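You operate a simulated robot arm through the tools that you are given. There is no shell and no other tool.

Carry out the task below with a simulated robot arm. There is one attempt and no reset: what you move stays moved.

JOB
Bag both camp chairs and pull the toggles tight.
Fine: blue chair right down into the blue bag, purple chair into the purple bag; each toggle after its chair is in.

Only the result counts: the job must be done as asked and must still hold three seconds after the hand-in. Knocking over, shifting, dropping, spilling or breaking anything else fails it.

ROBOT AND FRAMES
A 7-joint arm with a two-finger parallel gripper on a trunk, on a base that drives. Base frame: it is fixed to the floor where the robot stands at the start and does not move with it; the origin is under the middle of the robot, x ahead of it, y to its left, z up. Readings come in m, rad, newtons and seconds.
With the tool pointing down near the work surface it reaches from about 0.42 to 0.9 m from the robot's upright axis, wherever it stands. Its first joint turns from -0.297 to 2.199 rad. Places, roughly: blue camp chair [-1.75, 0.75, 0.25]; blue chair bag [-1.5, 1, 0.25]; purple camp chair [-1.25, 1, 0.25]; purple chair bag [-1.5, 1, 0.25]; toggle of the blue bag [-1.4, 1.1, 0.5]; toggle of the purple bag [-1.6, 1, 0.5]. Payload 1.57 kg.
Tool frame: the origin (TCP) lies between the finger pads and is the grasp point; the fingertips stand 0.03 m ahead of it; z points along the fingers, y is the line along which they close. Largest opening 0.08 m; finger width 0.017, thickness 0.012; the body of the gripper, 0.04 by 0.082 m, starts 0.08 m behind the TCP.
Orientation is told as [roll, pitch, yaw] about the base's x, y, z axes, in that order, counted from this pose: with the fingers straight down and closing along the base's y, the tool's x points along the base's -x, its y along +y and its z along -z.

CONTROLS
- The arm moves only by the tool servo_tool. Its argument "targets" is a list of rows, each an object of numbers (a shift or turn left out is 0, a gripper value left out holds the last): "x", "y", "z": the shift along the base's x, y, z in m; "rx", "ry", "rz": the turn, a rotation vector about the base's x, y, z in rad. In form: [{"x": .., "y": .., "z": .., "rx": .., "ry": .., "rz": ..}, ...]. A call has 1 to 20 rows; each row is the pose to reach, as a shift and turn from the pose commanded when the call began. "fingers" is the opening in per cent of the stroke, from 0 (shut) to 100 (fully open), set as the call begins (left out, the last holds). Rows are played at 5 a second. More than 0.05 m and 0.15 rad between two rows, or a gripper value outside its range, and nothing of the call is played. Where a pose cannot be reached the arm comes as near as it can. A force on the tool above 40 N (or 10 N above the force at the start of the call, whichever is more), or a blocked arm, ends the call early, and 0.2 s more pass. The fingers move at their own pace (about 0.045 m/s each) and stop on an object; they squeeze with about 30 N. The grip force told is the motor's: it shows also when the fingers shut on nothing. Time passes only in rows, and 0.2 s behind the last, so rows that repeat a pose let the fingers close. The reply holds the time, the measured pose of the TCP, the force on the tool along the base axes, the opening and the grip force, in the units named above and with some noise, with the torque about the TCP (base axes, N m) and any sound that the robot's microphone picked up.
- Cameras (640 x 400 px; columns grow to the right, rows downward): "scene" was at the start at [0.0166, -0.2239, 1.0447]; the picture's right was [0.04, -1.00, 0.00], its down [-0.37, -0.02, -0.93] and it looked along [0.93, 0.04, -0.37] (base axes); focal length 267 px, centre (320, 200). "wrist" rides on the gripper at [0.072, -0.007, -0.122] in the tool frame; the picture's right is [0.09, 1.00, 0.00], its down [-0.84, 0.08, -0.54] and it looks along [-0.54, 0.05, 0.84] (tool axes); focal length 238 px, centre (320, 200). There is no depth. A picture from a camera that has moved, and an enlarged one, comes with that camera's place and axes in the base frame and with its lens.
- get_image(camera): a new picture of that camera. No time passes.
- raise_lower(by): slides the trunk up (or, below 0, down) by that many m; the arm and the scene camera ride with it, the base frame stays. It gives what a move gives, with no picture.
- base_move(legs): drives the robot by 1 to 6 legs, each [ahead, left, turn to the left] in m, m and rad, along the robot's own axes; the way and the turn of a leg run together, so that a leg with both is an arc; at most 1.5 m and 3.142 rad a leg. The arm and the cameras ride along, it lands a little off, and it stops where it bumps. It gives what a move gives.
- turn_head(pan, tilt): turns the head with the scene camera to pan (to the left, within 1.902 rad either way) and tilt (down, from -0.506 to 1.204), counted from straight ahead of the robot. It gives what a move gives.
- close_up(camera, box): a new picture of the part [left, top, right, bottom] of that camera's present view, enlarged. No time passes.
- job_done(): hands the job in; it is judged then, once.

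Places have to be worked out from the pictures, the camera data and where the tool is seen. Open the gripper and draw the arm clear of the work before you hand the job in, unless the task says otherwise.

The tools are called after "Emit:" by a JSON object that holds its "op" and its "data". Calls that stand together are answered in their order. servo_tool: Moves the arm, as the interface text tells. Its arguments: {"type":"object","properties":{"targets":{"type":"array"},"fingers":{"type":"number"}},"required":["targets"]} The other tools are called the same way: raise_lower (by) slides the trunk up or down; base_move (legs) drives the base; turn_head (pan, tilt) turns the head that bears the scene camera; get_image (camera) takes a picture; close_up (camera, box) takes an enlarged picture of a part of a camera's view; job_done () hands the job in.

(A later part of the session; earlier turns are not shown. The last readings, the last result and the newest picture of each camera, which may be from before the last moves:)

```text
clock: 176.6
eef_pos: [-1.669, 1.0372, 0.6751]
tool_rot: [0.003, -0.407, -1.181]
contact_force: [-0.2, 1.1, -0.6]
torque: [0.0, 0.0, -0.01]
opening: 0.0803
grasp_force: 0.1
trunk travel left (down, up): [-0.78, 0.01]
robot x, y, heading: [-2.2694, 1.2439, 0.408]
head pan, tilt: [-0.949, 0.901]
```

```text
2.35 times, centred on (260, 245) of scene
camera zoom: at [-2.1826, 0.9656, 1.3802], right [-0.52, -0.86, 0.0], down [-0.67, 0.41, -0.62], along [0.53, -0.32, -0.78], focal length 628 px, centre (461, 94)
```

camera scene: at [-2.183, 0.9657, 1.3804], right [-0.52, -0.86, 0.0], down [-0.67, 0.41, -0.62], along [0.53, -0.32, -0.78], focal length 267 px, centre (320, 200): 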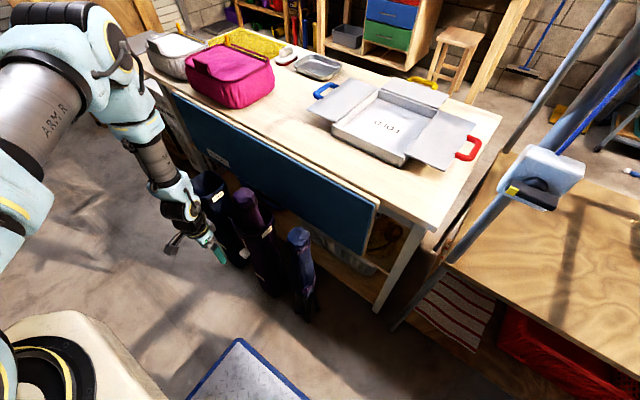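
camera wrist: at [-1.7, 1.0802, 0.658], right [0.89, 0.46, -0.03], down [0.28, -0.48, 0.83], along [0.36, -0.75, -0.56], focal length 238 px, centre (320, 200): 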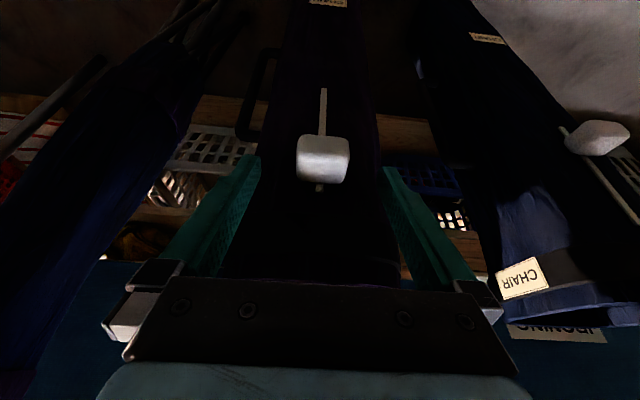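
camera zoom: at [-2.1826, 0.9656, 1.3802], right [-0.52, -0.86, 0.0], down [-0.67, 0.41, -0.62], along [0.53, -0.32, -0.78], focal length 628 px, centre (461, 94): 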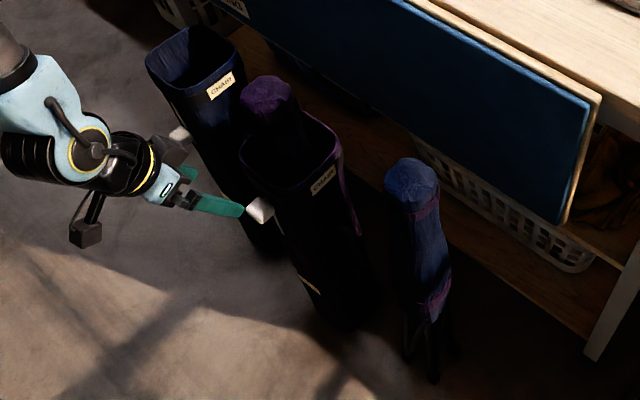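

The purple toggle sits at the top of its track; the bag itself settled about 2 cm toward the robot but stands upright with the chair in it, and the blue chair is untouched. I raise the tool, level it again and look back at the toggle to see that it holds.

Emit:
{"op": "servo_tool", "data": {"targets": [{"z": 0.045}, {"z": 0.09}, {"z": 0.135}, {"z": 0.18}, {"z": 0.225, "rx": 0.092, "ry": 0.038}, {"z": 0.27, "rx": 0.185, "ry": 0.076}, {"z": 0.315, "rx": 0.277, "ry": 0.114}, {"z": 0.36, "rx": 0.37, "ry": 0.152}, {"z": 0.405, "rx": 0.37, "ry": 0.152}, {"z": 0.45, "rx": 0.37, "ry": 0.152}, {"z": 0.495, "rx": 0.37, "ry": 0.152}, {"z": 0.54, "rx": 0.37, "ry": 0.152}]}}

Emit:
{"op": "get_image", "data": {"camera": "wrist"}}

Emit:
{"op": "close_up", "data": {"camera": "scene", "box": [170, 160, 350, 330]}}

```text
clock: 179.2
eef_pos: [-1.6723, 1.0362, 1.2163]
tool_rot: [0.002, -0.005, -1.182]
contact_force: [0.9, 0.4, -0.1]
torque: [0.02, 0.0, 0.0]
opening: 0.0799
grasp_force: 0.0
trunk travel left (down, up): [-0.78, 0.01]
robot x, y, heading: [-2.27, 1.2439, 0.4]
head pan, tilt: [-0.949, 0.901]
```

```text
taken
camera wrist: at [-1.7062, 1.1009, 1.3379], right [0.89, 0.46, 0.0], down [0.39, -0.74, 0.55], along [0.25, -0.48, -0.84], focal length 238 px, centre (320, 200)
```

wrist: 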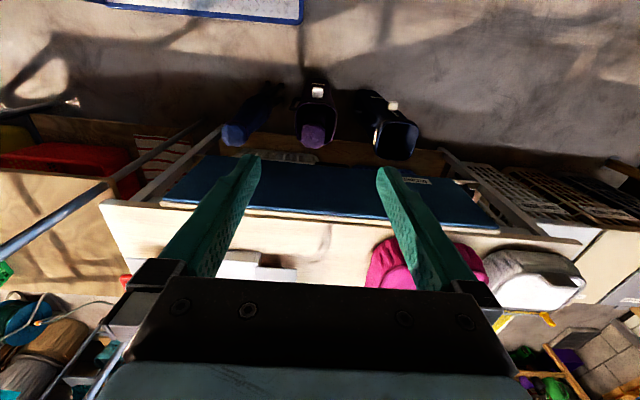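

```text
2.35 times, centred on (260, 245) of scene
camera zoom: at [-2.1823, 0.9656, 1.3802], right [-0.52, -0.86, 0.0], down [-0.67, 0.41, -0.62], along [0.53, -0.32, -0.78], focal length 628 px, centre (461, 94)
```

zoom: 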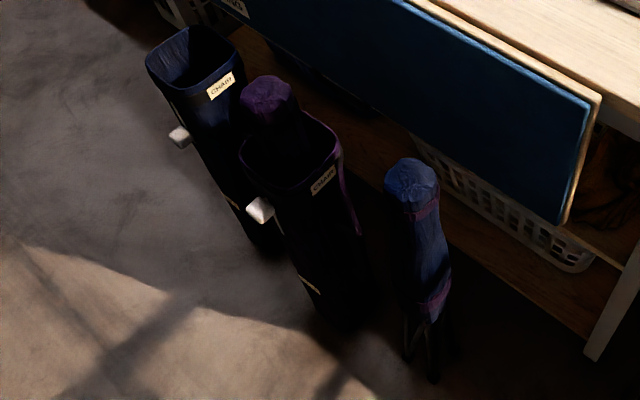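

Emit:
{"op": "close_up", "data": {"camera": "wrist", "box": [210, 60, 430, 190]}}

Emit:
{"op": "close_up", "data": {"camera": "scene", "box": [215, 180, 305, 290]}}

```text
2.91 times, centred on (320, 125) of wrist
camera zoom: at [-1.7062, 1.1009, 1.3379], right [0.89, 0.46, 0.0], down [0.39, -0.74, 0.55], along [0.25, -0.48, -0.84], focal length 693 px, centre (320, 418)
```

zoom: 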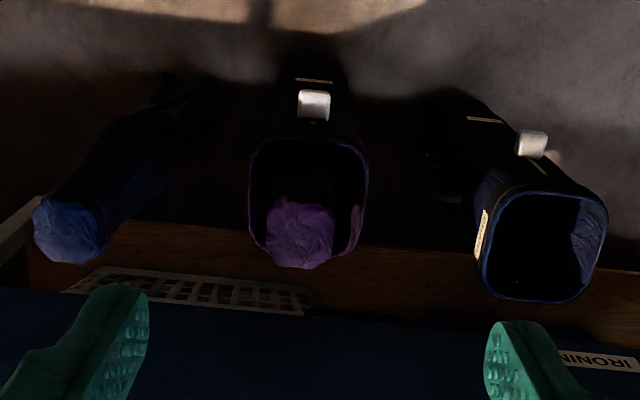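

```text
3.64 times, centred on (260, 235) of scene
camera zoom: at [-2.1823, 0.9656, 1.3802], right [-0.52, -0.86, 0.0], down [-0.67, 0.41, -0.62], along [0.53, -0.32, -0.78], focal length 971 px, centre (538, 73)
```

zoom: 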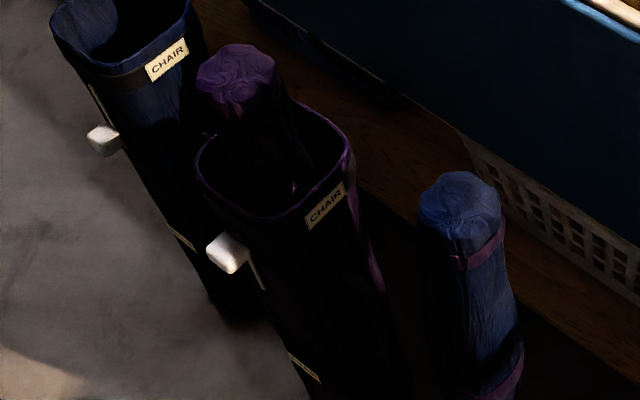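

The purple chair is bagged and its toggle is holding at the top. The blue chair's cap is at [-1.813, 0.816, 0.71]; I drive the base back 0.18 m to bring it into the same favourable reach.

Emit:
{"op": "base_move", "data": {"legs": [[-0.18, 0, 0]]}}

Emit:
{"op": "close_up", "data": {"camera": "wrist", "box": [210, 60, 430, 190]}}

```text
clock: 180.7
eef_pos: [-1.8389, 0.9647, 1.2151]
tool_rot: [0.001, -0.005, -1.183]
contact_force: [-0.2, 0.4, -0.7]
torque: [-0.01, 0.01, 0.02]
opening: 0.0799
grasp_force: 0.0
trunk travel left (down, up): [-0.78, 0.01]
robot x, y, heading: [-2.4335, 1.1712, 0.406]
head pan, tilt: [-0.949, 0.901]
```

```text
2.91 times, centred on (320, 125) of wrist
camera zoom: at [-1.8731, 1.0288, 1.3375], right [0.89, 0.46, 0.0], down [0.39, -0.74, 0.55], along [0.25, -0.48, -0.84], focal length 693 px, centre (320, 418)
```

zoom: 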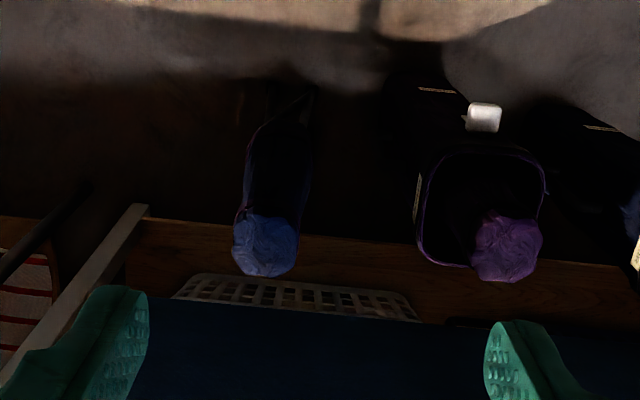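

The blue cap shows at about [-1.817, 0.815]. I move over it and test the greatest lift height here before going down.

Emit:
{"op": "servo_tool", "data": {"targets": [{"x": 0.0055, "y": -0.0375}, {"x": 0.011, "y": -0.075}, {"x": 0.0165, "y": -0.1125}, {"x": 0.022, "y": -0.15}, {"x": 0.022, "y": -0.15, "z": 0.045}, {"x": 0.022, "y": -0.15, "z": 0.09}, {"x": 0.022, "y": -0.15, "z": 0.135}, {"x": 0.022, "y": -0.15, "z": 0.18}, {"x": 0.022, "y": -0.15, "z": 0.225}, {"x": 0.022, "y": -0.15, "z": 0.26}]}}

Emit:
{"op": "close_up", "data": {"camera": "wrist", "box": [220, 20, 420, 140]}}

```text
clock: 182.9
eef_pos: [-1.8226, 0.8159, 1.4741]
tool_rot: [0.002, -0.006, -1.185]
contact_force: [0.2, 0.0, -0.6]
torque: [0.02, 0.0, 0.02]
opening: 0.0798
grasp_force: 0.0
trunk travel left (down, up): [-0.78, 0.01]
robot x, y, heading: [-2.4351, 1.1717, 0.405]
head pan, tilt: [-0.949, 0.901]
```

```text
3.20 times, centred on (320, 80) of wrist
camera zoom: at [-1.8556, 0.8794, 1.5958], right [0.89, 0.46, 0.0], down [0.39, -0.74, 0.55], along [0.25, -0.48, -0.84], focal length 763 px, centre (320, 584)
```

zoom: 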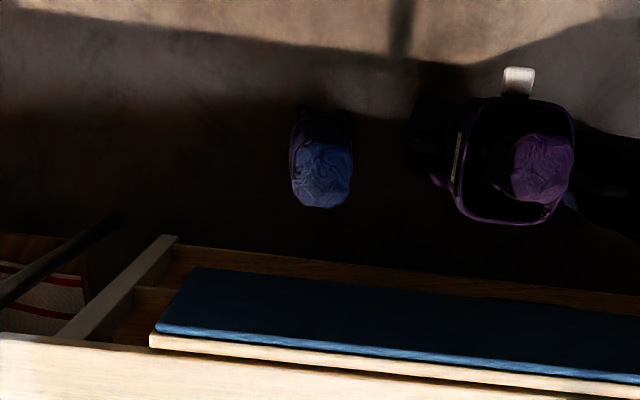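

The arm reaches z = 1.474 here and the cap lies right under the tool. I descend to just above it.

Emit:
{"op": "servo_tool", "data": {"targets": [{"z": -0.046}, {"z": -0.092}, {"z": -0.138}, {"z": -0.184}, {"z": -0.23}, {"z": -0.276}, {"z": -0.322}, {"z": -0.368}, {"z": -0.414}, {"z": -0.46}, {"z": -0.506}, {"z": -0.552}, {"z": -0.598}, {"z": -0.636}, {"z": -0.636}], "fingers": 100}}

Emit:
{"op": "get_image", "data": {"camera": "wrist"}}

```text
clock: 186.1
eef_pos: [-1.8192, 0.8161, 0.8397]
tool_rot: [0.003, -0.006, -1.184]
contact_force: [0.2, -0.9, -0.1]
torque: [0.02, 0.01, 0.01]
opening: 0.08
grasp_force: 0.1
trunk travel left (down, up): [-0.78, 0.01]
robot x, y, heading: [-2.4352, 1.173, 0.405]
head pan, tilt: [-0.949, 0.901]
```

```text
taken
camera wrist: at [-1.852, 0.8793, 0.9616], right [0.89, 0.46, 0.0], down [0.39, -0.74, 0.55], along [0.25, -0.48, -0.84], focal length 238 px, centre (320, 200)
```

wrist: 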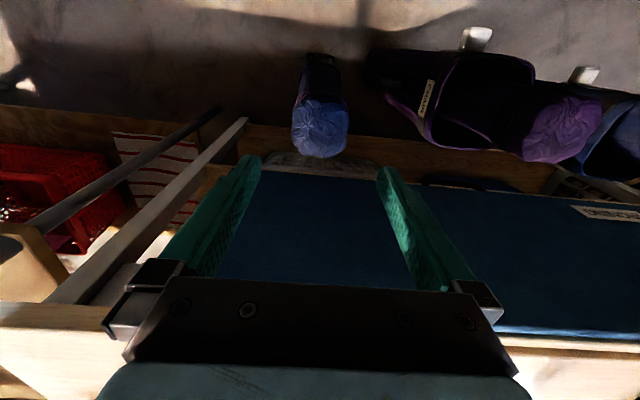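

The cap is centred between the fingers. I lower them over it, a little deeper than before.

Emit:
{"op": "servo_tool", "data": {"targets": [{"z": -0.04}, {"z": -0.08}, {"z": -0.115}, {"z": -0.15}, {"z": -0.175}, {"z": -0.18}], "fingers": 100}}

Emit:
{"op": "get_image", "data": {"camera": "wrist"}}

```text
clock: 187.5
eef_pos: [-1.8176, 0.8133, 0.6613]
tool_rot: [0.005, -0.007, -1.183]
contact_force: [-0.2, 0.3, 0.9]
torque: [0.01, -0.04, 0.01]
opening: 0.0799
grasp_force: 0.1
trunk travel left (down, up): [-0.78, 0.01]
robot x, y, heading: [-2.4336, 1.1725, 0.407]
head pan, tilt: [-0.949, 0.901]
```

```text
taken
camera wrist: at [-1.8509, 0.878, 0.7829], right [0.89, 0.46, 0.0], down [0.39, -0.74, 0.55], along [0.25, -0.48, -0.84], focal length 238 px, centre (320, 200)
```

wrist: 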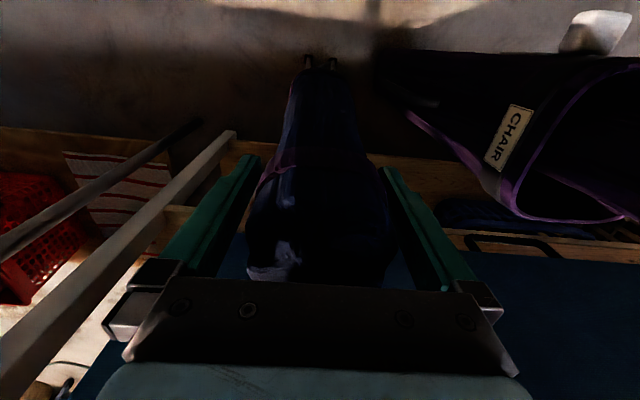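

No contact so far and the cap is between the pads. I close the gripper.

Emit:
{"op": "servo_tool", "data": {"targets": [{"z": 0}, {"z": 0}, {"z": 0}, {"z": 0}, {"z": 0}, {"z": 0}], "fingers": 0}}

Emit:
{"op": "servo_tool", "data": {"targets": [{"z": 0.03}, {"z": 0.07}, {"z": 0.115}, {"z": 0.16}, {"z": 0.2}]}}

Emit:
{"op": "get_image", "data": {"camera": "wrist"}}

Emit:
{"op": "get_image", "data": {"camera": "scene"}}

```text
clock: 188.9
eef_pos: [-1.8179, 0.8139, 0.6617]
tool_rot: [0.0, -0.006, -1.182]
contact_force: [0.2, -0.1, 0.1]
torque: [-0.75, 1.05, -0.11]
opening: 0.0601
grasp_force: 30.2
trunk travel left (down, up): [-0.78, 0.01]
robot x, y, heading: [-2.4354, 1.1715, 0.406]
head pan, tilt: [-0.949, 0.901]
```

```text
clock: 190.1
eef_pos: [-1.8209, 0.8124, 0.8599]
tool_rot: [0.001, -0.005, -1.184]
contact_force: [0.0, -0.7, -12.8]
torque: [0.1, 0.13, -0.02]
opening: 0.0601
grasp_force: 30.0
trunk travel left (down, up): [-0.78, 0.01]
robot x, y, heading: [-2.4364, 1.1773, 0.408]
head pan, tilt: [-0.949, 0.901]
```

```text
taken
camera wrist: at [-1.854, 0.8769, 0.9812], right [0.89, 0.46, 0.0], down [0.39, -0.74, 0.55], along [0.25, -0.48, -0.84], focal length 238 px, centre (320, 200)
```

wrist: 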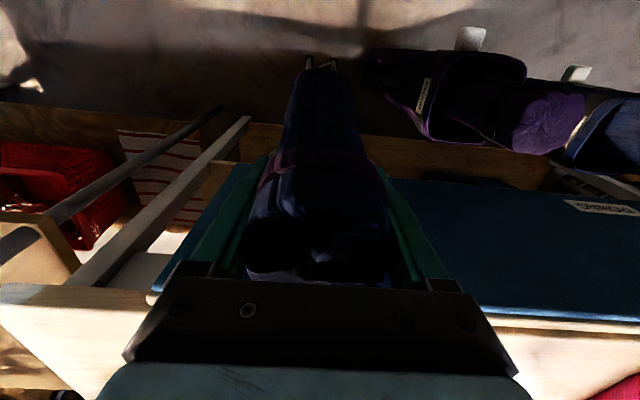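

```text
taken
camera scene: at [-2.3489, 0.8934, 1.38], right [-0.52, -0.86, 0.0], down [-0.67, 0.41, -0.62], along [0.53, -0.32, -0.78], focal length 267 px, centre (320, 200)
```

scene: 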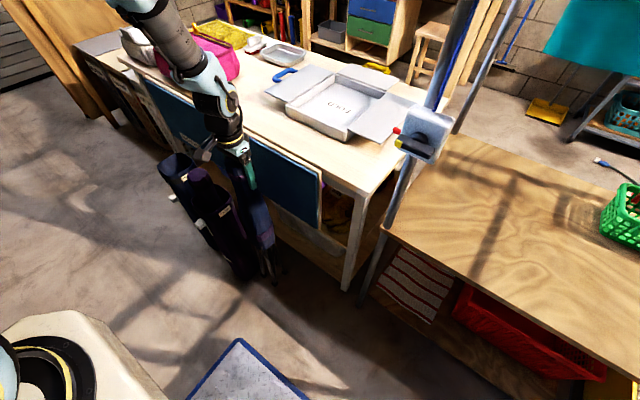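

The blue chair is off the floor and hangs straight. I lift it to the full height so that it clears the bagged purple chair.

Emit:
{"op": "servo_tool", "data": {"targets": [{"z": 0.044}, {"z": 0.088}, {"z": 0.132}, {"z": 0.176}, {"z": 0.22}, {"z": 0.264}, {"z": 0.308}, {"z": 0.352}, {"z": 0.396}, {"z": 0.44}, {"z": 0.484}, {"z": 0.528}, {"z": 0.572}, {"z": 0.612}, {"z": 0.612}]}}

Emit:
{"op": "get_image", "data": {"camera": "wrist"}}

Emit:
{"op": "get_image", "data": {"camera": "scene"}}

```text
clock: 193.3
eef_pos: [-1.8159, 0.8163, 1.4698]
tool_rot: [0.002, -0.007, -1.182]
contact_force: [0.4, -0.3, -11.7]
torque: [-0.01, 0.0, -0.01]
opening: 0.0601
grasp_force: 30.2
trunk travel left (down, up): [-0.78, 0.01]
robot x, y, heading: [-2.433, 1.1732, 0.404]
head pan, tilt: [-0.949, 0.901]
```

```text
taken
camera wrist: at [-1.8494, 0.8804, 1.5912], right [0.89, 0.46, 0.0], down [0.39, -0.74, 0.55], along [0.25, -0.48, -0.84], focal length 238 px, centre (320, 200)
```

wrist: 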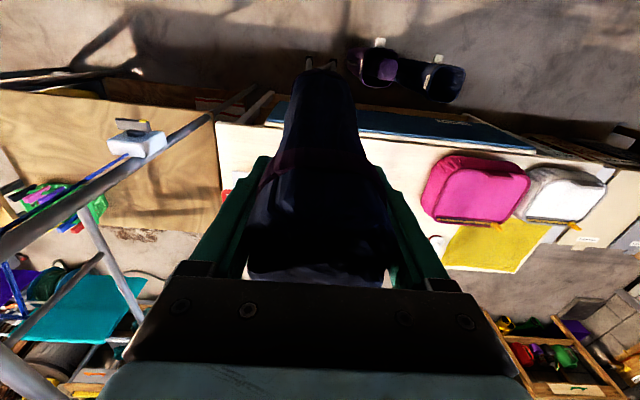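

```text
taken
camera scene: at [-2.3494, 0.8936, 1.3801], right [-0.52, -0.86, 0.0], down [-0.67, 0.41, -0.62], along [0.53, -0.32, -0.78], focal length 267 px, centre (320, 200)
```

scene: 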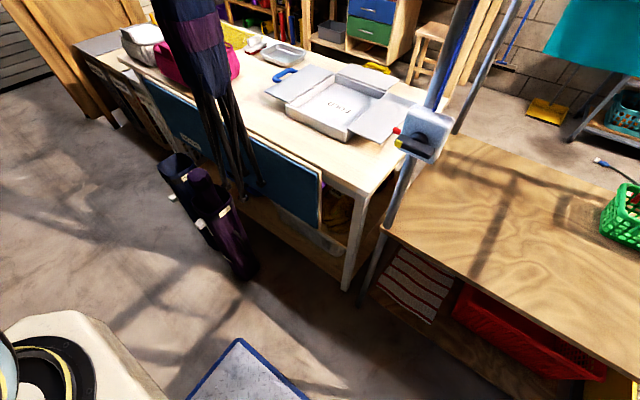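

The feet hang at about 0.81 m, some 6 cm above the purple cap. I drive forward 0.47 m to bring the chair over the blue bag.

Emit:
{"op": "base_move", "data": {"legs": [[0.47, 0, 0]]}}

Emit:
{"op": "close_up", "data": {"camera": "wrist", "box": [220, 10, 420, 135]}}

Emit:
{"op": "close_up", "data": {"camera": "scene", "box": [150, 100, 350, 300]}}

```text
clock: 196.1
eef_pos: [-1.3883, 0.9891, 1.4697]
tool_rot: [0.001, -0.005, -1.198]
contact_force: [-0.1, -1.1, -12.3]
torque: [-0.07, 0.06, 0.02]
opening: 0.0599
grasp_force: 29.9
trunk travel left (down, up): [-0.78, 0.01]
robot x, y, heading: [-2.0042, 1.3575, 0.386]
head pan, tilt: [-0.949, 0.901]
```

```text
3.20 times, centred on (320, 72) of wrist
camera zoom: at [-1.4212, 1.0535, 1.5912], right [0.89, 0.45, 0.0], down [0.37, -0.75, 0.55], along [0.25, -0.49, -0.84], focal length 763 px, centre (320, 608)
```

zoom: 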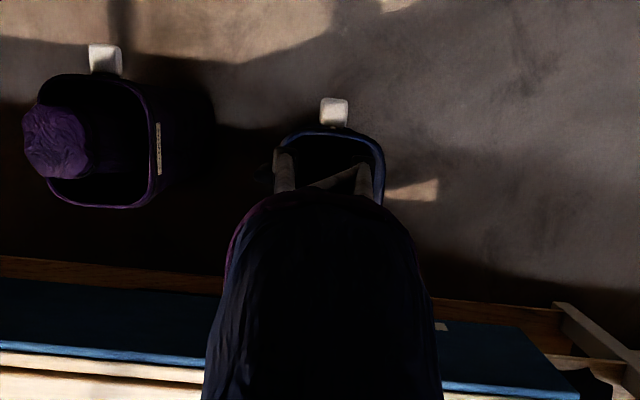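

```text
2.00 times, centred on (250, 200) of scene
camera zoom: at [-1.9208, 1.0743, 1.3801], right [-0.53, -0.85, 0.0], down [-0.66, 0.42, -0.62], along [0.53, -0.33, -0.78], focal length 534 px, centre (460, 200)
```

zoom: 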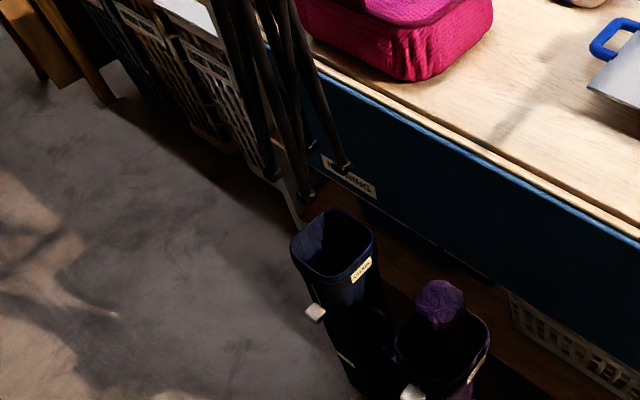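

Feet and mouth agree within about 7 mm. I shift over, come down to just above the rim and check again.

Emit:
{"op": "servo_tool", "data": {"targets": [{"x": 0.0065, "y": 0.001}, {"x": 0.0065, "y": 0.001, "z": -0.04}, {"x": 0.0065, "y": 0.001, "z": -0.08}, {"x": 0.0065, "y": 0.001, "z": -0.12}, {"x": 0.0065, "y": 0.001, "z": -0.145}, {"x": 0.0065, "y": 0.001, "z": -0.145}]}}

Emit:
{"op": "close_up", "data": {"camera": "wrist", "box": [220, 10, 420, 135]}}

Emit:
{"op": "close_up", "data": {"camera": "scene", "box": [190, 150, 310, 270]}}

```text
clock: 197.5
eef_pos: [-1.3819, 0.9885, 1.3229]
tool_rot: [0.002, -0.005, -1.198]
contact_force: [-0.3, 0.3, -12.8]
torque: [0.04, 0.03, 0.06]
opening: 0.0599
grasp_force: 30.7
trunk travel left (down, up): [-0.78, 0.01]
robot x, y, heading: [-2.0017, 1.356, 0.395]
head pan, tilt: [-0.949, 0.901]
```

```text
3.20 times, centred on (320, 72) of wrist
camera zoom: at [-1.414, 1.0536, 1.4438], right [0.89, 0.45, 0.0], down [0.38, -0.75, 0.55], along [0.25, -0.49, -0.84], focal length 763 px, centre (320, 608)
```

zoom: 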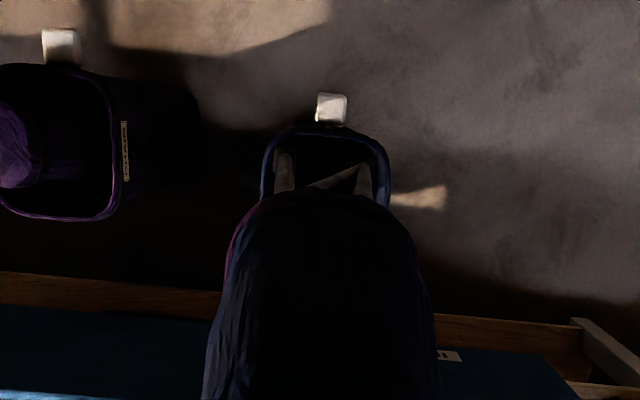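

```text
3.33 times, centred on (250, 210) of scene
camera zoom: at [-1.9206, 1.0743, 1.3801], right [-0.53, -0.85, 0.0], down [-0.66, 0.42, -0.62], along [0.53, -0.33, -0.78], focal length 890 px, centre (553, 167)
```

zoom: 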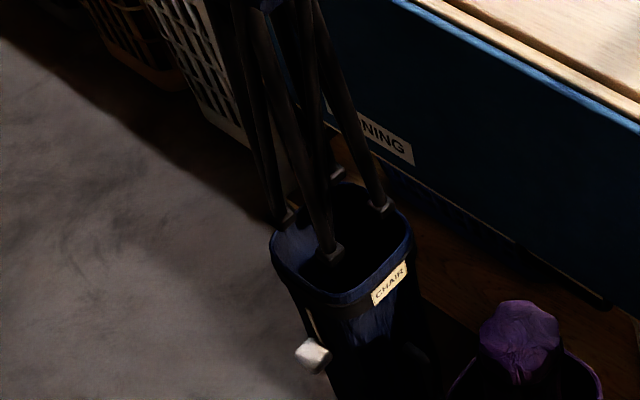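

Feet and mouth are aligned within a few millimetres in both views. I lower the blue chair into its bag.

Emit:
{"op": "servo_tool", "data": {"targets": [{"x": -0.001, "y": 0.003, "z": -0.03}, {"x": -0.001, "y": 0.003, "z": -0.06}, {"x": -0.001, "y": 0.003, "z": -0.09}, {"x": -0.001, "y": 0.003, "z": -0.12}, {"x": -0.001, "y": 0.003, "z": -0.15}, {"x": -0.001, "y": 0.003, "z": -0.18}]}}

Emit:
{"op": "close_up", "data": {"camera": "wrist", "box": [220, 10, 420, 135]}}

Emit:
{"op": "close_up", "data": {"camera": "scene", "box": [190, 150, 310, 270]}}

```text
clock: 198.9
eef_pos: [-1.3823, 0.9919, 1.1448]
tool_rot: [0.002, -0.006, -1.197]
contact_force: [-0.5, -0.3, -11.6]
torque: [-0.1, -0.19, 0.0]
opening: 0.0599
grasp_force: 30.0
trunk travel left (down, up): [-0.78, 0.01]
robot x, y, heading: [-2.0001, 1.3564, 0.394]
head pan, tilt: [-0.949, 0.901]
```

```text
3.20 times, centred on (320, 72) of wrist
camera zoom: at [-1.416, 1.0574, 1.2661], right [0.89, 0.45, 0.0], down [0.37, -0.75, 0.55], along [0.25, -0.49, -0.84], focal length 763 px, centre (320, 608)
```

zoom: 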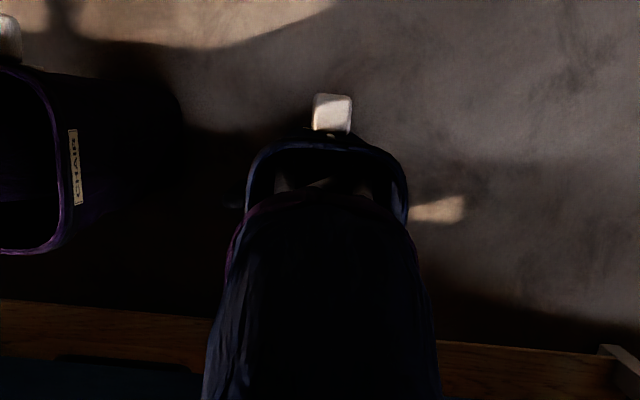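

```text
3.33 times, centred on (250, 210) of scene
camera zoom: at [-1.9209, 1.0744, 1.3802], right [-0.53, -0.85, 0.0], down [-0.66, 0.42, -0.62], along [0.53, -0.33, -0.78], focal length 890 px, centre (553, 167)
```

zoom: 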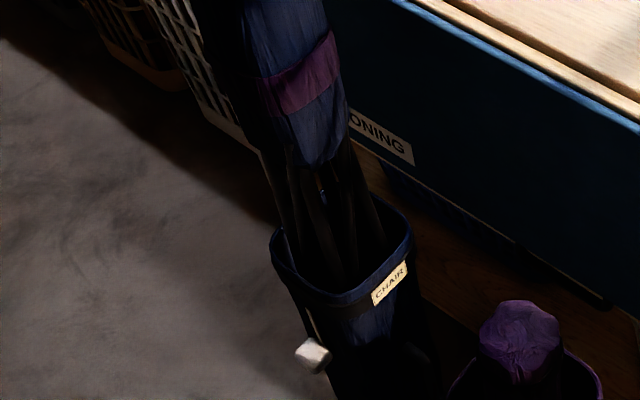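

The feet are in the bag without side force. I continue down.

Emit:
{"op": "servo_tool", "data": {"targets": [{"z": -0.035}, {"z": -0.07}, {"z": -0.105}, {"z": -0.14}, {"z": -0.175}, {"z": -0.21}, {"z": -0.245}, {"z": -0.28}, {"z": -0.31}]}}

Emit:
{"op": "get_image", "data": {"camera": "wrist"}}

Emit:
{"op": "close_up", "data": {"camera": "scene", "box": [180, 120, 340, 280]}}

```text
clock: 200.9
eef_pos: [-1.3803, 0.997, 0.8347]
tool_rot: [0.004, -0.006, -1.197]
contact_force: [0.1, -0.5, -11.6]
torque: [-0.01, -0.09, -0.02]
opening: 0.06
grasp_force: 30.3
trunk travel left (down, up): [-0.78, 0.01]
robot x, y, heading: [-2.0044, 1.355, 0.385]
head pan, tilt: [-0.949, 0.901]
```

```text
taken
camera wrist: at [-1.413, 1.061, 0.9562], right [0.89, 0.45, 0.0], down [0.37, -0.75, 0.55], along [0.25, -0.49, -0.84], focal length 238 px, centre (320, 200)
```

wrist: 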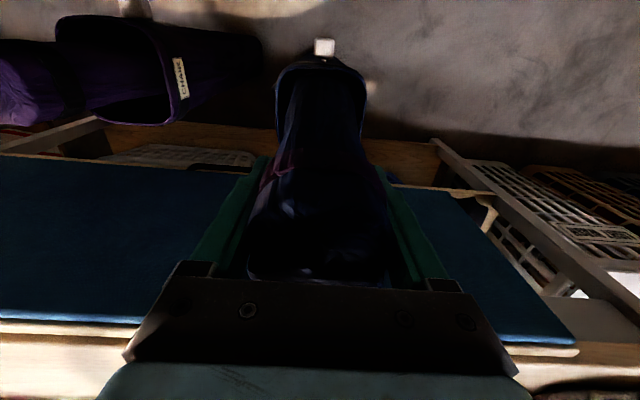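

```text
2.50 times, centred on (260, 200) of scene
camera zoom: at [-1.921, 1.0745, 1.3802], right [-0.53, -0.85, 0.0], down [-0.66, 0.42, -0.62], along [0.53, -0.33, -0.78], focal length 668 px, centre (470, 200)
```

zoom: 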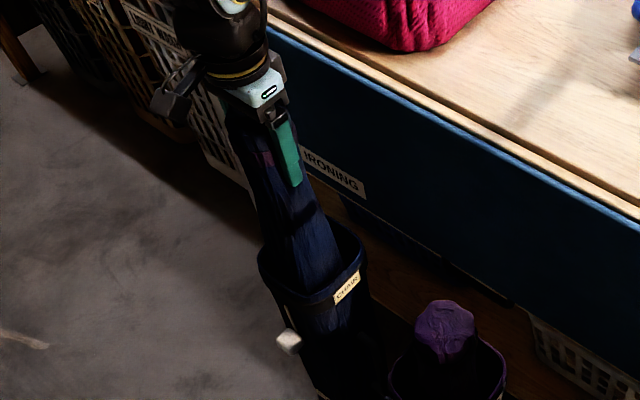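

It slides freely. The bottom should come at about z = 0.70, so I lower with shrinking steps.

Emit:
{"op": "servo_tool", "data": {"targets": [{"z": -0.03}, {"z": -0.06}, {"z": -0.09}, {"z": -0.11}, {"z": -0.12}, {"z": -0.128}, {"z": -0.134}, {"z": -0.138}, {"z": -0.138}]}}

Emit:
{"op": "get_image", "data": {"camera": "wrist"}}

```text
clock: 202.9
eef_pos: [-1.3833, 0.9939, 0.6988]
tool_rot: [0.003, -0.005, -1.199]
contact_force: [-1.3, 1.1, 6.8]
torque: [0.64, 1.67, -0.16]
opening: 0.0602
grasp_force: 29.8
trunk travel left (down, up): [-0.78, 0.01]
robot x, y, heading: [-2.0004, 1.3592, 0.394]
head pan, tilt: [-0.949, 0.901]
```

```text
taken
camera wrist: at [-1.4155, 1.0588, 0.8192], right [0.89, 0.45, 0.0], down [0.37, -0.75, 0.55], along [0.25, -0.49, -0.84], focal length 238 px, centre (320, 200)
```

wrist: 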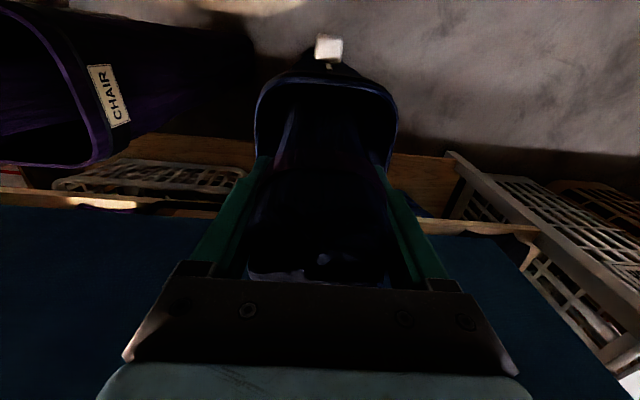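

The chair rests on the bag's floor (load taken, about 7 N push). I ease off and open the gripper.

Emit:
{"op": "servo_tool", "data": {"targets": [{"z": 0.001}, {"z": 0.001}]}}

Emit:
{"op": "servo_tool", "data": {"targets": [{"z": 0}, {"z": 0}, {"z": 0}, {"z": 0}], "fingers": 100}}

Emit:
{"op": "servo_tool", "data": {"targets": [{"z": 0.03}, {"z": 0.07}, {"z": 0.115}, {"z": 0.16}, {"z": 0.205}, {"z": 0.25}, {"z": 0.295}]}}

Emit:
{"op": "get_image", "data": {"camera": "wrist"}}

Emit:
{"op": "close_up", "data": {"camera": "scene", "box": [180, 120, 340, 280]}}

```text
clock: 203.5
eef_pos: [-1.3819, 0.9939, 0.6982]
tool_rot: [0.003, -0.006, -1.197]
contact_force: [0.0, 0.8, -2.0]
torque: [0.76, 0.02, -0.07]
opening: 0.0597
grasp_force: 29.9
trunk travel left (down, up): [-0.78, 0.01]
robot x, y, heading: [-2.0009, 1.3553, 0.389]
head pan, tilt: [-0.949, 0.901]
```

```text
clock: 204.5
eef_pos: [-1.3836, 0.9945, 0.6991]
tool_rot: [0.003, -0.005, -1.198]
contact_force: [-0.6, 0.0, -0.6]
torque: [0.01, -0.02, 0.01]
opening: 0.0797
grasp_force: 0.1
trunk travel left (down, up): [-0.78, 0.01]
robot x, y, heading: [-2.0024, 1.3541, 0.394]
head pan, tilt: [-0.949, 0.901]
```

```text
clock: 206.1
eef_pos: [-1.3829, 0.9928, 0.9939]
tool_rot: [0.002, -0.005, -1.198]
contact_force: [0.2, 0.7, -0.7]
torque: [0.01, 0.02, 0.01]
opening: 0.0801
grasp_force: 0.1
trunk travel left (down, up): [-0.78, 0.01]
robot x, y, heading: [-2.0011, 1.3534, 0.391]
head pan, tilt: [-0.949, 0.901]
```

```text
taken
camera wrist: at [-1.4157, 1.0572, 1.1159], right [0.89, 0.45, 0.0], down [0.37, -0.75, 0.55], along [0.25, -0.49, -0.84], focal length 238 px, centre (320, 200)
```

wrist: 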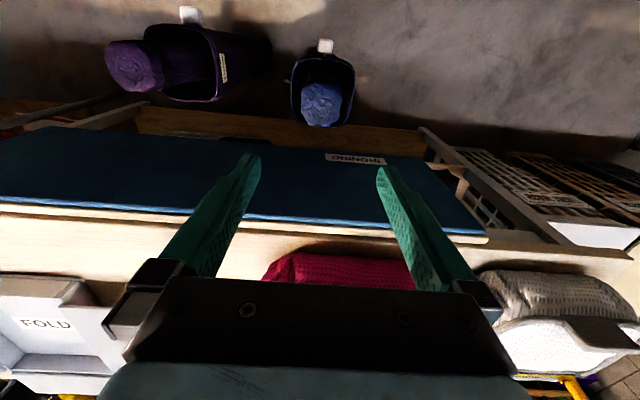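

```text
2.50 times, centred on (260, 200) of scene
camera zoom: at [-1.9207, 1.0743, 1.3801], right [-0.53, -0.85, 0.0], down [-0.66, 0.42, -0.62], along [0.53, -0.33, -0.78], focal length 668 px, centre (470, 200)
```

zoom: 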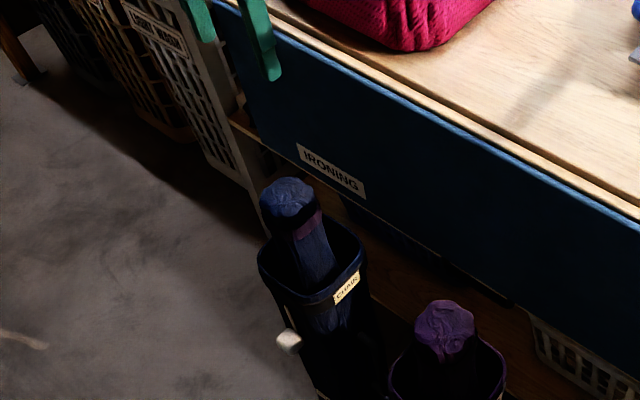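

The blue chair stands down in the blue bag. Now the blue toggle: I move back from the bag and down to view it, as with the purple one.

Emit:
{"op": "servo_tool", "data": {"targets": [{"x": -0.0135, "y": 0.037}, {"x": -0.027, "y": 0.074}, {"x": -0.0405, "y": 0.111}, {"x": -0.054, "y": 0.147}, {"x": -0.054, "y": 0.147, "z": -0.045}, {"x": -0.054, "y": 0.147, "z": -0.09}, {"x": -0.054, "y": 0.147, "z": -0.135}, {"x": -0.054, "y": 0.147, "z": -0.18}, {"x": -0.054, "y": 0.147, "z": -0.225}, {"x": -0.054, "y": 0.147, "z": -0.27}, {"x": -0.054, "y": 0.147, "z": -0.315}, {"x": -0.054, "y": 0.147, "z": -0.354}, {"x": -0.054, "y": 0.147, "z": -0.354}]}}

Emit:
{"op": "close_up", "data": {"camera": "wrist", "box": [240, 110, 400, 280]}}

Emit:
{"op": "close_up", "data": {"camera": "scene", "box": [150, 130, 350, 330]}}

```text
clock: 208.9
eef_pos: [-1.4388, 1.139, 0.6395]
tool_rot: [0.003, -0.003, -1.196]
contact_force: [-1.2, 0.8, -0.2]
torque: [0.01, 0.01, 0.01]
opening: 0.0801
grasp_force: 0.1
trunk travel left (down, up): [-0.78, 0.01]
robot x, y, heading: [-2.0014, 1.358, 0.39]
head pan, tilt: [-0.949, 0.901]
```

```text
2.35 times, centred on (320, 195) of wrist
camera zoom: at [-1.472, 1.2032, 0.7613], right [0.89, 0.45, 0.0], down [0.37, -0.75, 0.55], along [0.25, -0.49, -0.84], focal length 561 px, centre (320, 212)
```

zoom: 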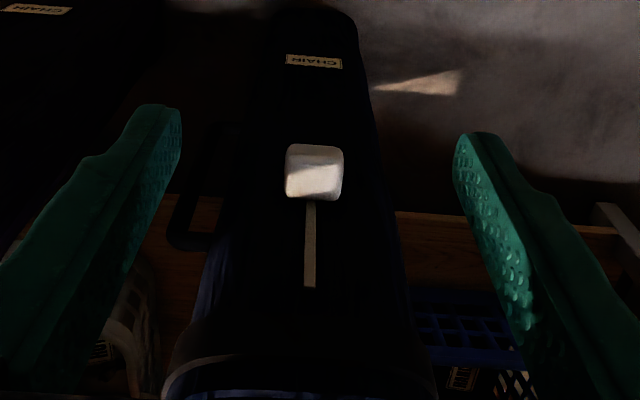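

```text
2.00 times, centred on (250, 230) of scene
camera zoom: at [-1.9212, 1.0746, 1.3802], right [-0.53, -0.85, 0.0], down [-0.66, 0.42, -0.62], along [0.53, -0.33, -0.78], focal length 534 px, centre (460, 140)
```

zoom: 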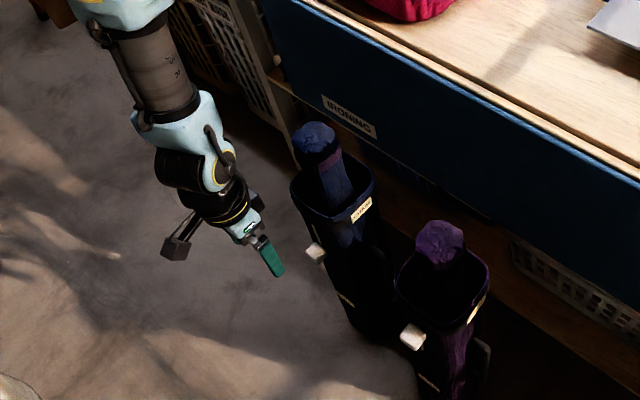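

The blue toggle is at [-1.404, 1.0635, 0.487]. I lean the tool back as before and move to the pre-grasp pose.

Emit:
{"op": "servo_tool", "data": {"targets": [{"rx": -0.124, "ry": -0.049}, {"rx": -0.248, "ry": -0.098}, {"rx": -0.372, "ry": -0.1465}, {"x": 0.0076, "y": -0.015, "z": -0.026, "rx": -0.372, "ry": -0.1465}, {"x": 0.0152, "y": -0.03, "z": -0.052, "rx": -0.372, "ry": -0.1465}, {"x": 0.0228, "y": -0.045, "z": -0.078, "rx": -0.372, "ry": -0.1465}, {"x": 0.0228, "y": -0.045, "z": -0.078, "rx": -0.372, "ry": -0.1465}]}}

Emit:
{"op": "get_image", "data": {"camera": "wrist"}}

```text
clock: 210.5
eef_pos: [-1.4137, 1.097, 0.5607]
tool_rot: [0.005, -0.408, -1.197]
contact_force: [0.1, -0.4, -1.3]
torque: [0.01, 0.0, 0.02]
opening: 0.0802
grasp_force: 0.1
trunk travel left (down, up): [-0.78, 0.01]
robot x, y, heading: [-2.0016, 1.3565, 0.39]
head pan, tilt: [-0.949, 0.901]
```

```text
taken
camera wrist: at [-1.4614, 1.1994, 0.6441], right [0.9, 0.44, -0.03], down [0.27, -0.49, 0.83], along [0.35, -0.75, -0.56], focal length 238 px, centre (320, 200)
```

wrist: 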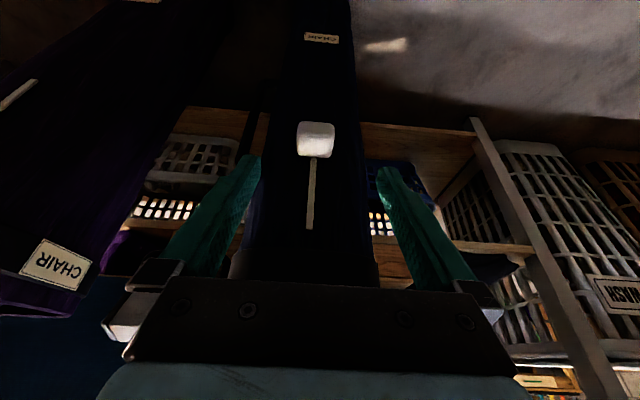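

The toggle lies straight ahead. I advance along the tool so that it comes between the fingertips.

Emit:
{"op": "servo_tool", "data": {"targets": [{"x": 0.001, "y": -0.008, "z": -0.021}, {"x": 0.002, "y": -0.0165, "z": -0.042}, {"x": 0.003, "y": -0.0245, "z": -0.064}, {"x": 0.003, "y": -0.0245, "z": -0.064}]}}

Emit:
{"op": "get_image", "data": {"camera": "wrist"}}

Emit:
{"op": "close_up", "data": {"camera": "scene", "box": [190, 170, 310, 290]}}

```text
clock: 211.5
eef_pos: [-1.411, 1.071, 0.4951]
tool_rot: [0.005, -0.408, -1.197]
contact_force: [0.5, -0.2, 0.0]
torque: [-0.05, 0.01, -0.03]
opening: 0.08
grasp_force: 0.1
trunk travel left (down, up): [-0.78, 0.01]
robot x, y, heading: [-2.0051, 1.3568, 0.392]
head pan, tilt: [-0.949, 0.901]
```

```text
taken
camera wrist: at [-1.4595, 1.1743, 0.579], right [0.9, 0.44, -0.03], down [0.27, -0.49, 0.83], along [0.35, -0.75, -0.56], focal length 238 px, centre (320, 200)
```

wrist: 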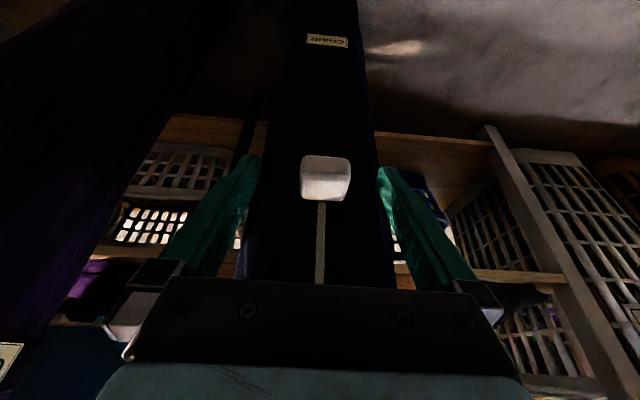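

```text
3.33 times, centred on (250, 230) of scene
camera zoom: at [-1.9211, 1.0746, 1.3802], right [-0.53, -0.85, 0.0], down [-0.66, 0.42, -0.62], along [0.53, -0.33, -0.78], focal length 890 px, centre (553, 100)
```

zoom: 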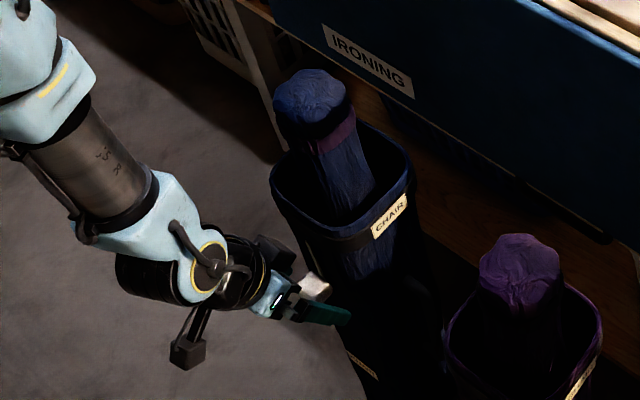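

The toggle is between the tips, about 3 mm off centre; I correct that and close gently on it.

Emit:
{"op": "servo_tool", "data": {"targets": [{"x": 0.003, "y": 0.0012}, {"x": 0.003, "y": 0.0012}]}}

Emit:
{"op": "servo_tool", "data": {"targets": [{"z": 0}, {"z": 0}, {"z": 0}, {"z": 0}, {"z": 0}], "fingers": 0}}

Emit:
{"op": "get_image", "data": {"camera": "wrist"}}

```text
clock: 212.1
eef_pos: [-1.4086, 1.0716, 0.4953]
tool_rot: [0.003, -0.407, -1.198]
contact_force: [0.9, -0.5, 0.3]
torque: [0.06, -0.01, -0.02]
opening: 0.0802
grasp_force: 0.0
trunk travel left (down, up): [-0.78, 0.01]
robot x, y, heading: [-2.0043, 1.3569, 0.392]
head pan, tilt: [-0.949, 0.901]
```

```text
clock: 213.3
eef_pos: [-1.4085, 1.0733, 0.496]
tool_rot: [0.003, -0.405, -1.197]
contact_force: [-1.0, -1.1, 0.5]
torque: [-0.08, 0.07, -0.01]
opening: 0.0326
grasp_force: 29.6
trunk travel left (down, up): [-0.78, 0.01]
robot x, y, heading: [-2.0038, 1.3522, 0.392]
head pan, tilt: [-0.949, 0.901]
```

```text
taken
camera wrist: at [-1.4564, 1.1758, 0.5799], right [0.9, 0.44, -0.03], down [0.27, -0.49, 0.83], along [0.35, -0.75, -0.56], focal length 238 px, centre (320, 200)
```

wrist: 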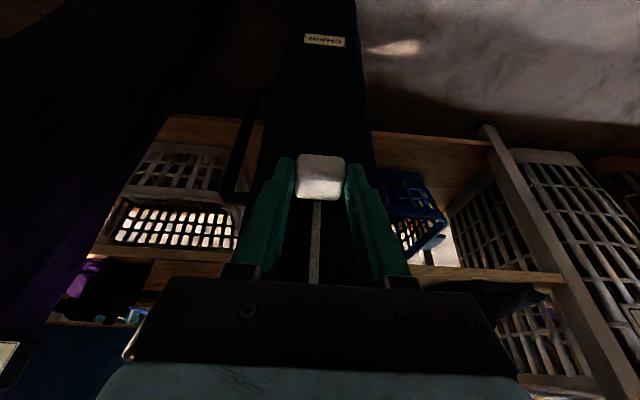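

Gripped cleanly, with hardly any side force. I slide the toggle up by 0.06 m in small steps.

Emit:
{"op": "servo_tool", "data": {"targets": [{"z": 0.006}, {"z": 0.012}, {"z": 0.018}, {"z": 0.024}, {"z": 0.03}, {"z": 0.036}, {"z": 0.042}, {"z": 0.048}, {"z": 0.054}, {"z": 0.06}, {"z": 0.06}]}}

Emit:
{"op": "get_image", "data": {"camera": "wrist"}}

```text
clock: 215.7
eef_pos: [-1.4077, 1.0711, 0.5585]
tool_rot: [0.004, -0.406, -1.198]
contact_force: [-1.5, 0.9, 0.6]
torque: [-0.19, -0.01, -0.01]
opening: 0.0329
grasp_force: 30.3
trunk travel left (down, up): [-0.78, 0.01]
robot x, y, heading: [-2.0026, 1.3528, 0.392]
head pan, tilt: [-0.949, 0.901]
```

```text
taken
camera wrist: at [-1.4564, 1.1754, 0.641], right [0.9, 0.44, -0.03], down [0.27, -0.49, 0.83], along [0.35, -0.75, -0.56], focal length 238 px, centre (320, 200)
```

wrist: 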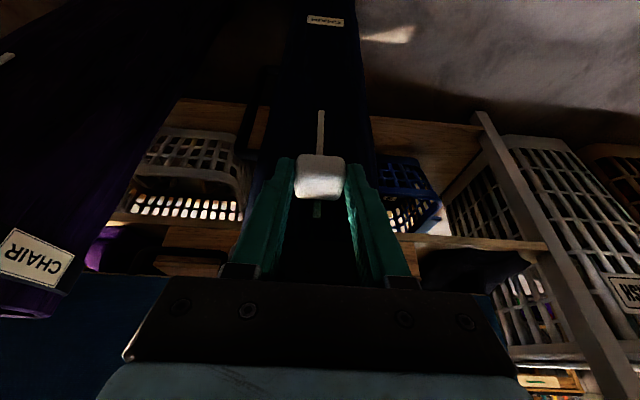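

It slides freely; a bit more than a centimetre of track is left. I continue carefully.

Emit:
{"op": "servo_tool", "data": {"targets": [{"z": 0.004}, {"z": 0.008}, {"z": 0.008}]}}

Emit:
{"op": "servo_tool", "data": {"targets": [{"z": 0.002}, {"z": 0.002}]}}

Emit:
{"op": "get_image", "data": {"camera": "wrist"}}

```text
clock: 216.5
eef_pos: [-1.4097, 1.0715, 0.5642]
tool_rot: [0.003, -0.407, -1.198]
contact_force: [1.3, -0.6, 1.2]
torque: [-0.19, -0.04, 0.08]
opening: 0.0328
grasp_force: 29.9
trunk travel left (down, up): [-0.78, 0.01]
robot x, y, heading: [-2.0012, 1.3578, 0.391]
head pan, tilt: [-0.949, 0.901]
```

```text
clock: 217.1
eef_pos: [-1.4092, 1.0723, 0.5659]
tool_rot: [0.004, -0.407, -1.198]
contact_force: [1.8, -1.2, -0.2]
torque: [-0.28, -0.1, 0.18]
opening: 0.033
grasp_force: 30.1
trunk travel left (down, up): [-0.78, 0.01]
robot x, y, heading: [-2.0045, 1.3523, 0.395]
head pan, tilt: [-0.949, 0.901]
```

```text
taken
camera wrist: at [-1.457, 1.1758, 0.6506], right [0.9, 0.44, -0.03], down [0.27, -0.49, 0.83], along [0.35, -0.75, -0.56], focal length 238 px, centre (320, 200)
```

wrist: 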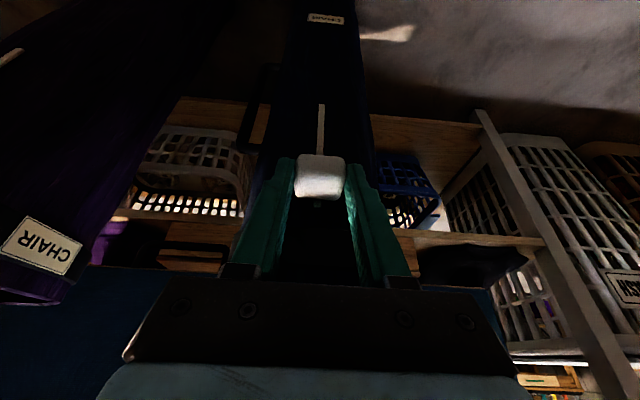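

About 5 mm remain. I go on by 1.5 mm at a time and watch the vertical force.

Emit:
{"op": "servo_tool", "data": {"targets": [{"z": 0.0015}, {"z": 0.0015}]}}

Emit:
{"op": "servo_tool", "data": {"targets": [{"z": 0.0015}, {"z": 0.0015}]}}

Emit:
{"op": "get_image", "data": {"camera": "wrist"}}

```text
clock: 217.7
eef_pos: [-1.409, 1.0714, 0.5677]
tool_rot: [0.001, -0.405, -1.196]
contact_force: [0.6, -1.1, -6.6]
torque: [-0.12, -0.02, 0.1]
opening: 0.0328
grasp_force: 29.7
trunk travel left (down, up): [-0.78, 0.01]
robot x, y, heading: [-2.0032, 1.3556, 0.394]
head pan, tilt: [-0.949, 0.901]
```

```text
clock: 218.3
eef_pos: [-1.4101, 1.073, 0.5698]
tool_rot: [0.003, -0.404, -1.198]
contact_force: [0.0, -0.5, -10.9]
torque: [0.77, 0.38, 0.05]
opening: 0.0331
grasp_force: 30.4
trunk travel left (down, up): [-0.78, 0.01]
robot x, y, heading: [-2.0023, 1.3544, 0.392]
head pan, tilt: [-0.949, 0.901]
```

```text
taken
camera wrist: at [-1.4573, 1.1758, 0.6535], right [0.9, 0.44, -0.03], down [0.27, -0.49, 0.83], along [0.35, -0.75, -0.56], focal length 238 px, centre (320, 200)
```

wrist: 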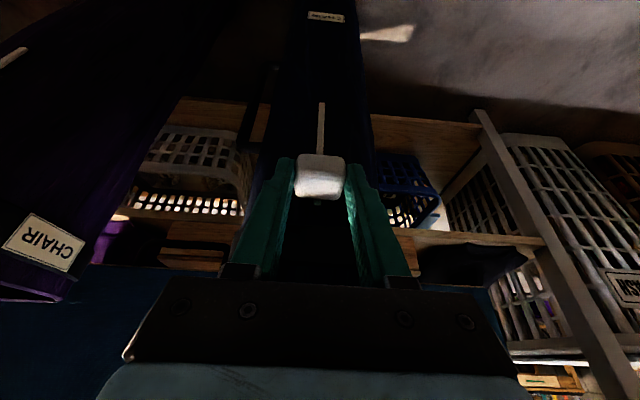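

The stop is reached at a travel of 0.071 m (force rising to 11 N). I ease 2.5 mm back so the bag isn't pulled, then open the fingers.

Emit:
{"op": "servo_tool", "data": {"targets": [{"z": -0.0015}, {"z": -0.0025}, {"z": -0.0025}]}}

Emit:
{"op": "servo_tool", "data": {"targets": [{"z": 0}, {"z": 0}, {"z": 0}, {"z": 0}, {"z": 0}], "fingers": 100}}

Emit:
{"op": "get_image", "data": {"camera": "wrist"}}

```text
clock: 219.1
eef_pos: [-1.4068, 1.0706, 0.5688]
tool_rot: [0.002, -0.407, -1.197]
contact_force: [-2.8, 1.9, 0.8]
torque: [0.57, 0.33, -0.12]
opening: 0.0328
grasp_force: 29.6
trunk travel left (down, up): [-0.78, 0.01]
robot x, y, heading: [-2.0014, 1.3545, 0.39]
head pan, tilt: [-0.949, 0.901]
```

```text
clock: 220.3
eef_pos: [-1.4077, 1.0719, 0.5661]
tool_rot: [0.003, -0.403, -1.197]
contact_force: [1.1, -0.3, 0.3]
torque: [0.01, 0.0, -0.02]
opening: 0.0799
grasp_force: 0.0
trunk travel left (down, up): [-0.78, 0.01]
robot x, y, heading: [-2.0011, 1.352, 0.39]
head pan, tilt: [-0.949, 0.901]
```

```text
taken
camera wrist: at [-1.4558, 1.1747, 0.6513], right [0.9, 0.44, -0.03], down [0.27, -0.49, 0.83], along [0.35, -0.75, -0.56], focal length 238 px, centre (320, 200)
```

wrist: 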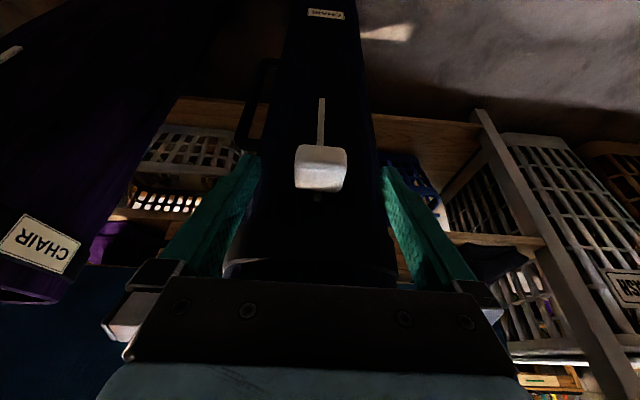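

The blue toggle stays up. I back the fingers away along the tool's axis and look at the results.

Emit:
{"op": "servo_tool", "data": {"targets": [{"x": -0.005, "y": 0.0127, "z": 0.0322}, {"x": -0.01, "y": 0.0254, "z": 0.0644}, {"x": -0.0155, "y": 0.04, "z": 0.09}, {"x": -0.022, "y": 0.06, "z": 0.11}, {"x": -0.022, "y": 0.06, "z": 0.11}]}}

Emit:
{"op": "close_up", "data": {"camera": "wrist", "box": [240, 20, 400, 260]}}

Emit:
{"op": "close_up", "data": {"camera": "scene", "box": [190, 150, 350, 330]}}

```text
clock: 221.5
eef_pos: [-1.4297, 1.1321, 0.6747]
tool_rot: [0.004, -0.407, -1.197]
contact_force: [0.0, -0.5, 0.0]
torque: [-0.03, 0.0, 0.03]
opening: 0.0801
grasp_force: 0.0
trunk travel left (down, up): [-0.78, 0.01]
robot x, y, heading: [-2.0039, 1.3564, 0.391]
head pan, tilt: [-0.949, 0.901]
```

```text
1.67 times, centred on (320, 140) of wrist
camera zoom: at [-1.4781, 1.2354, 0.7601], right [0.9, 0.44, -0.03], down [0.27, -0.49, 0.83], along [0.35, -0.75, -0.56], focal length 397 px, centre (320, 300)
```

zoom: 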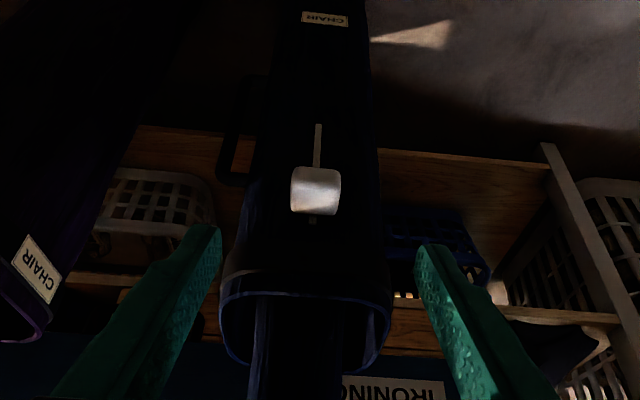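

```text
2.22 times, centred on (270, 240) of scene
camera zoom: at [-1.9211, 1.0745, 1.3802], right [-0.53, -0.85, 0.0], down [-0.66, 0.42, -0.62], along [0.53, -0.33, -0.78], focal length 594 px, centre (431, 111)
```

zoom: 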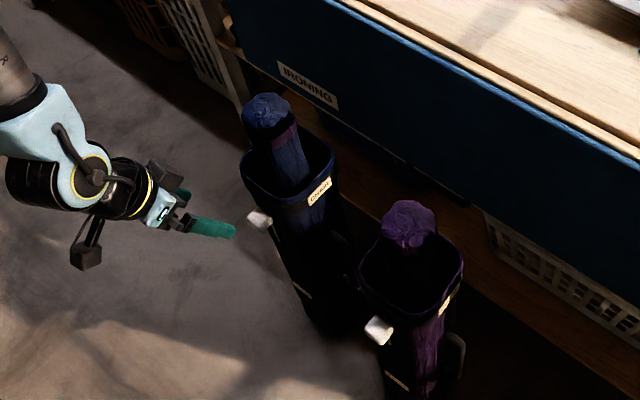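

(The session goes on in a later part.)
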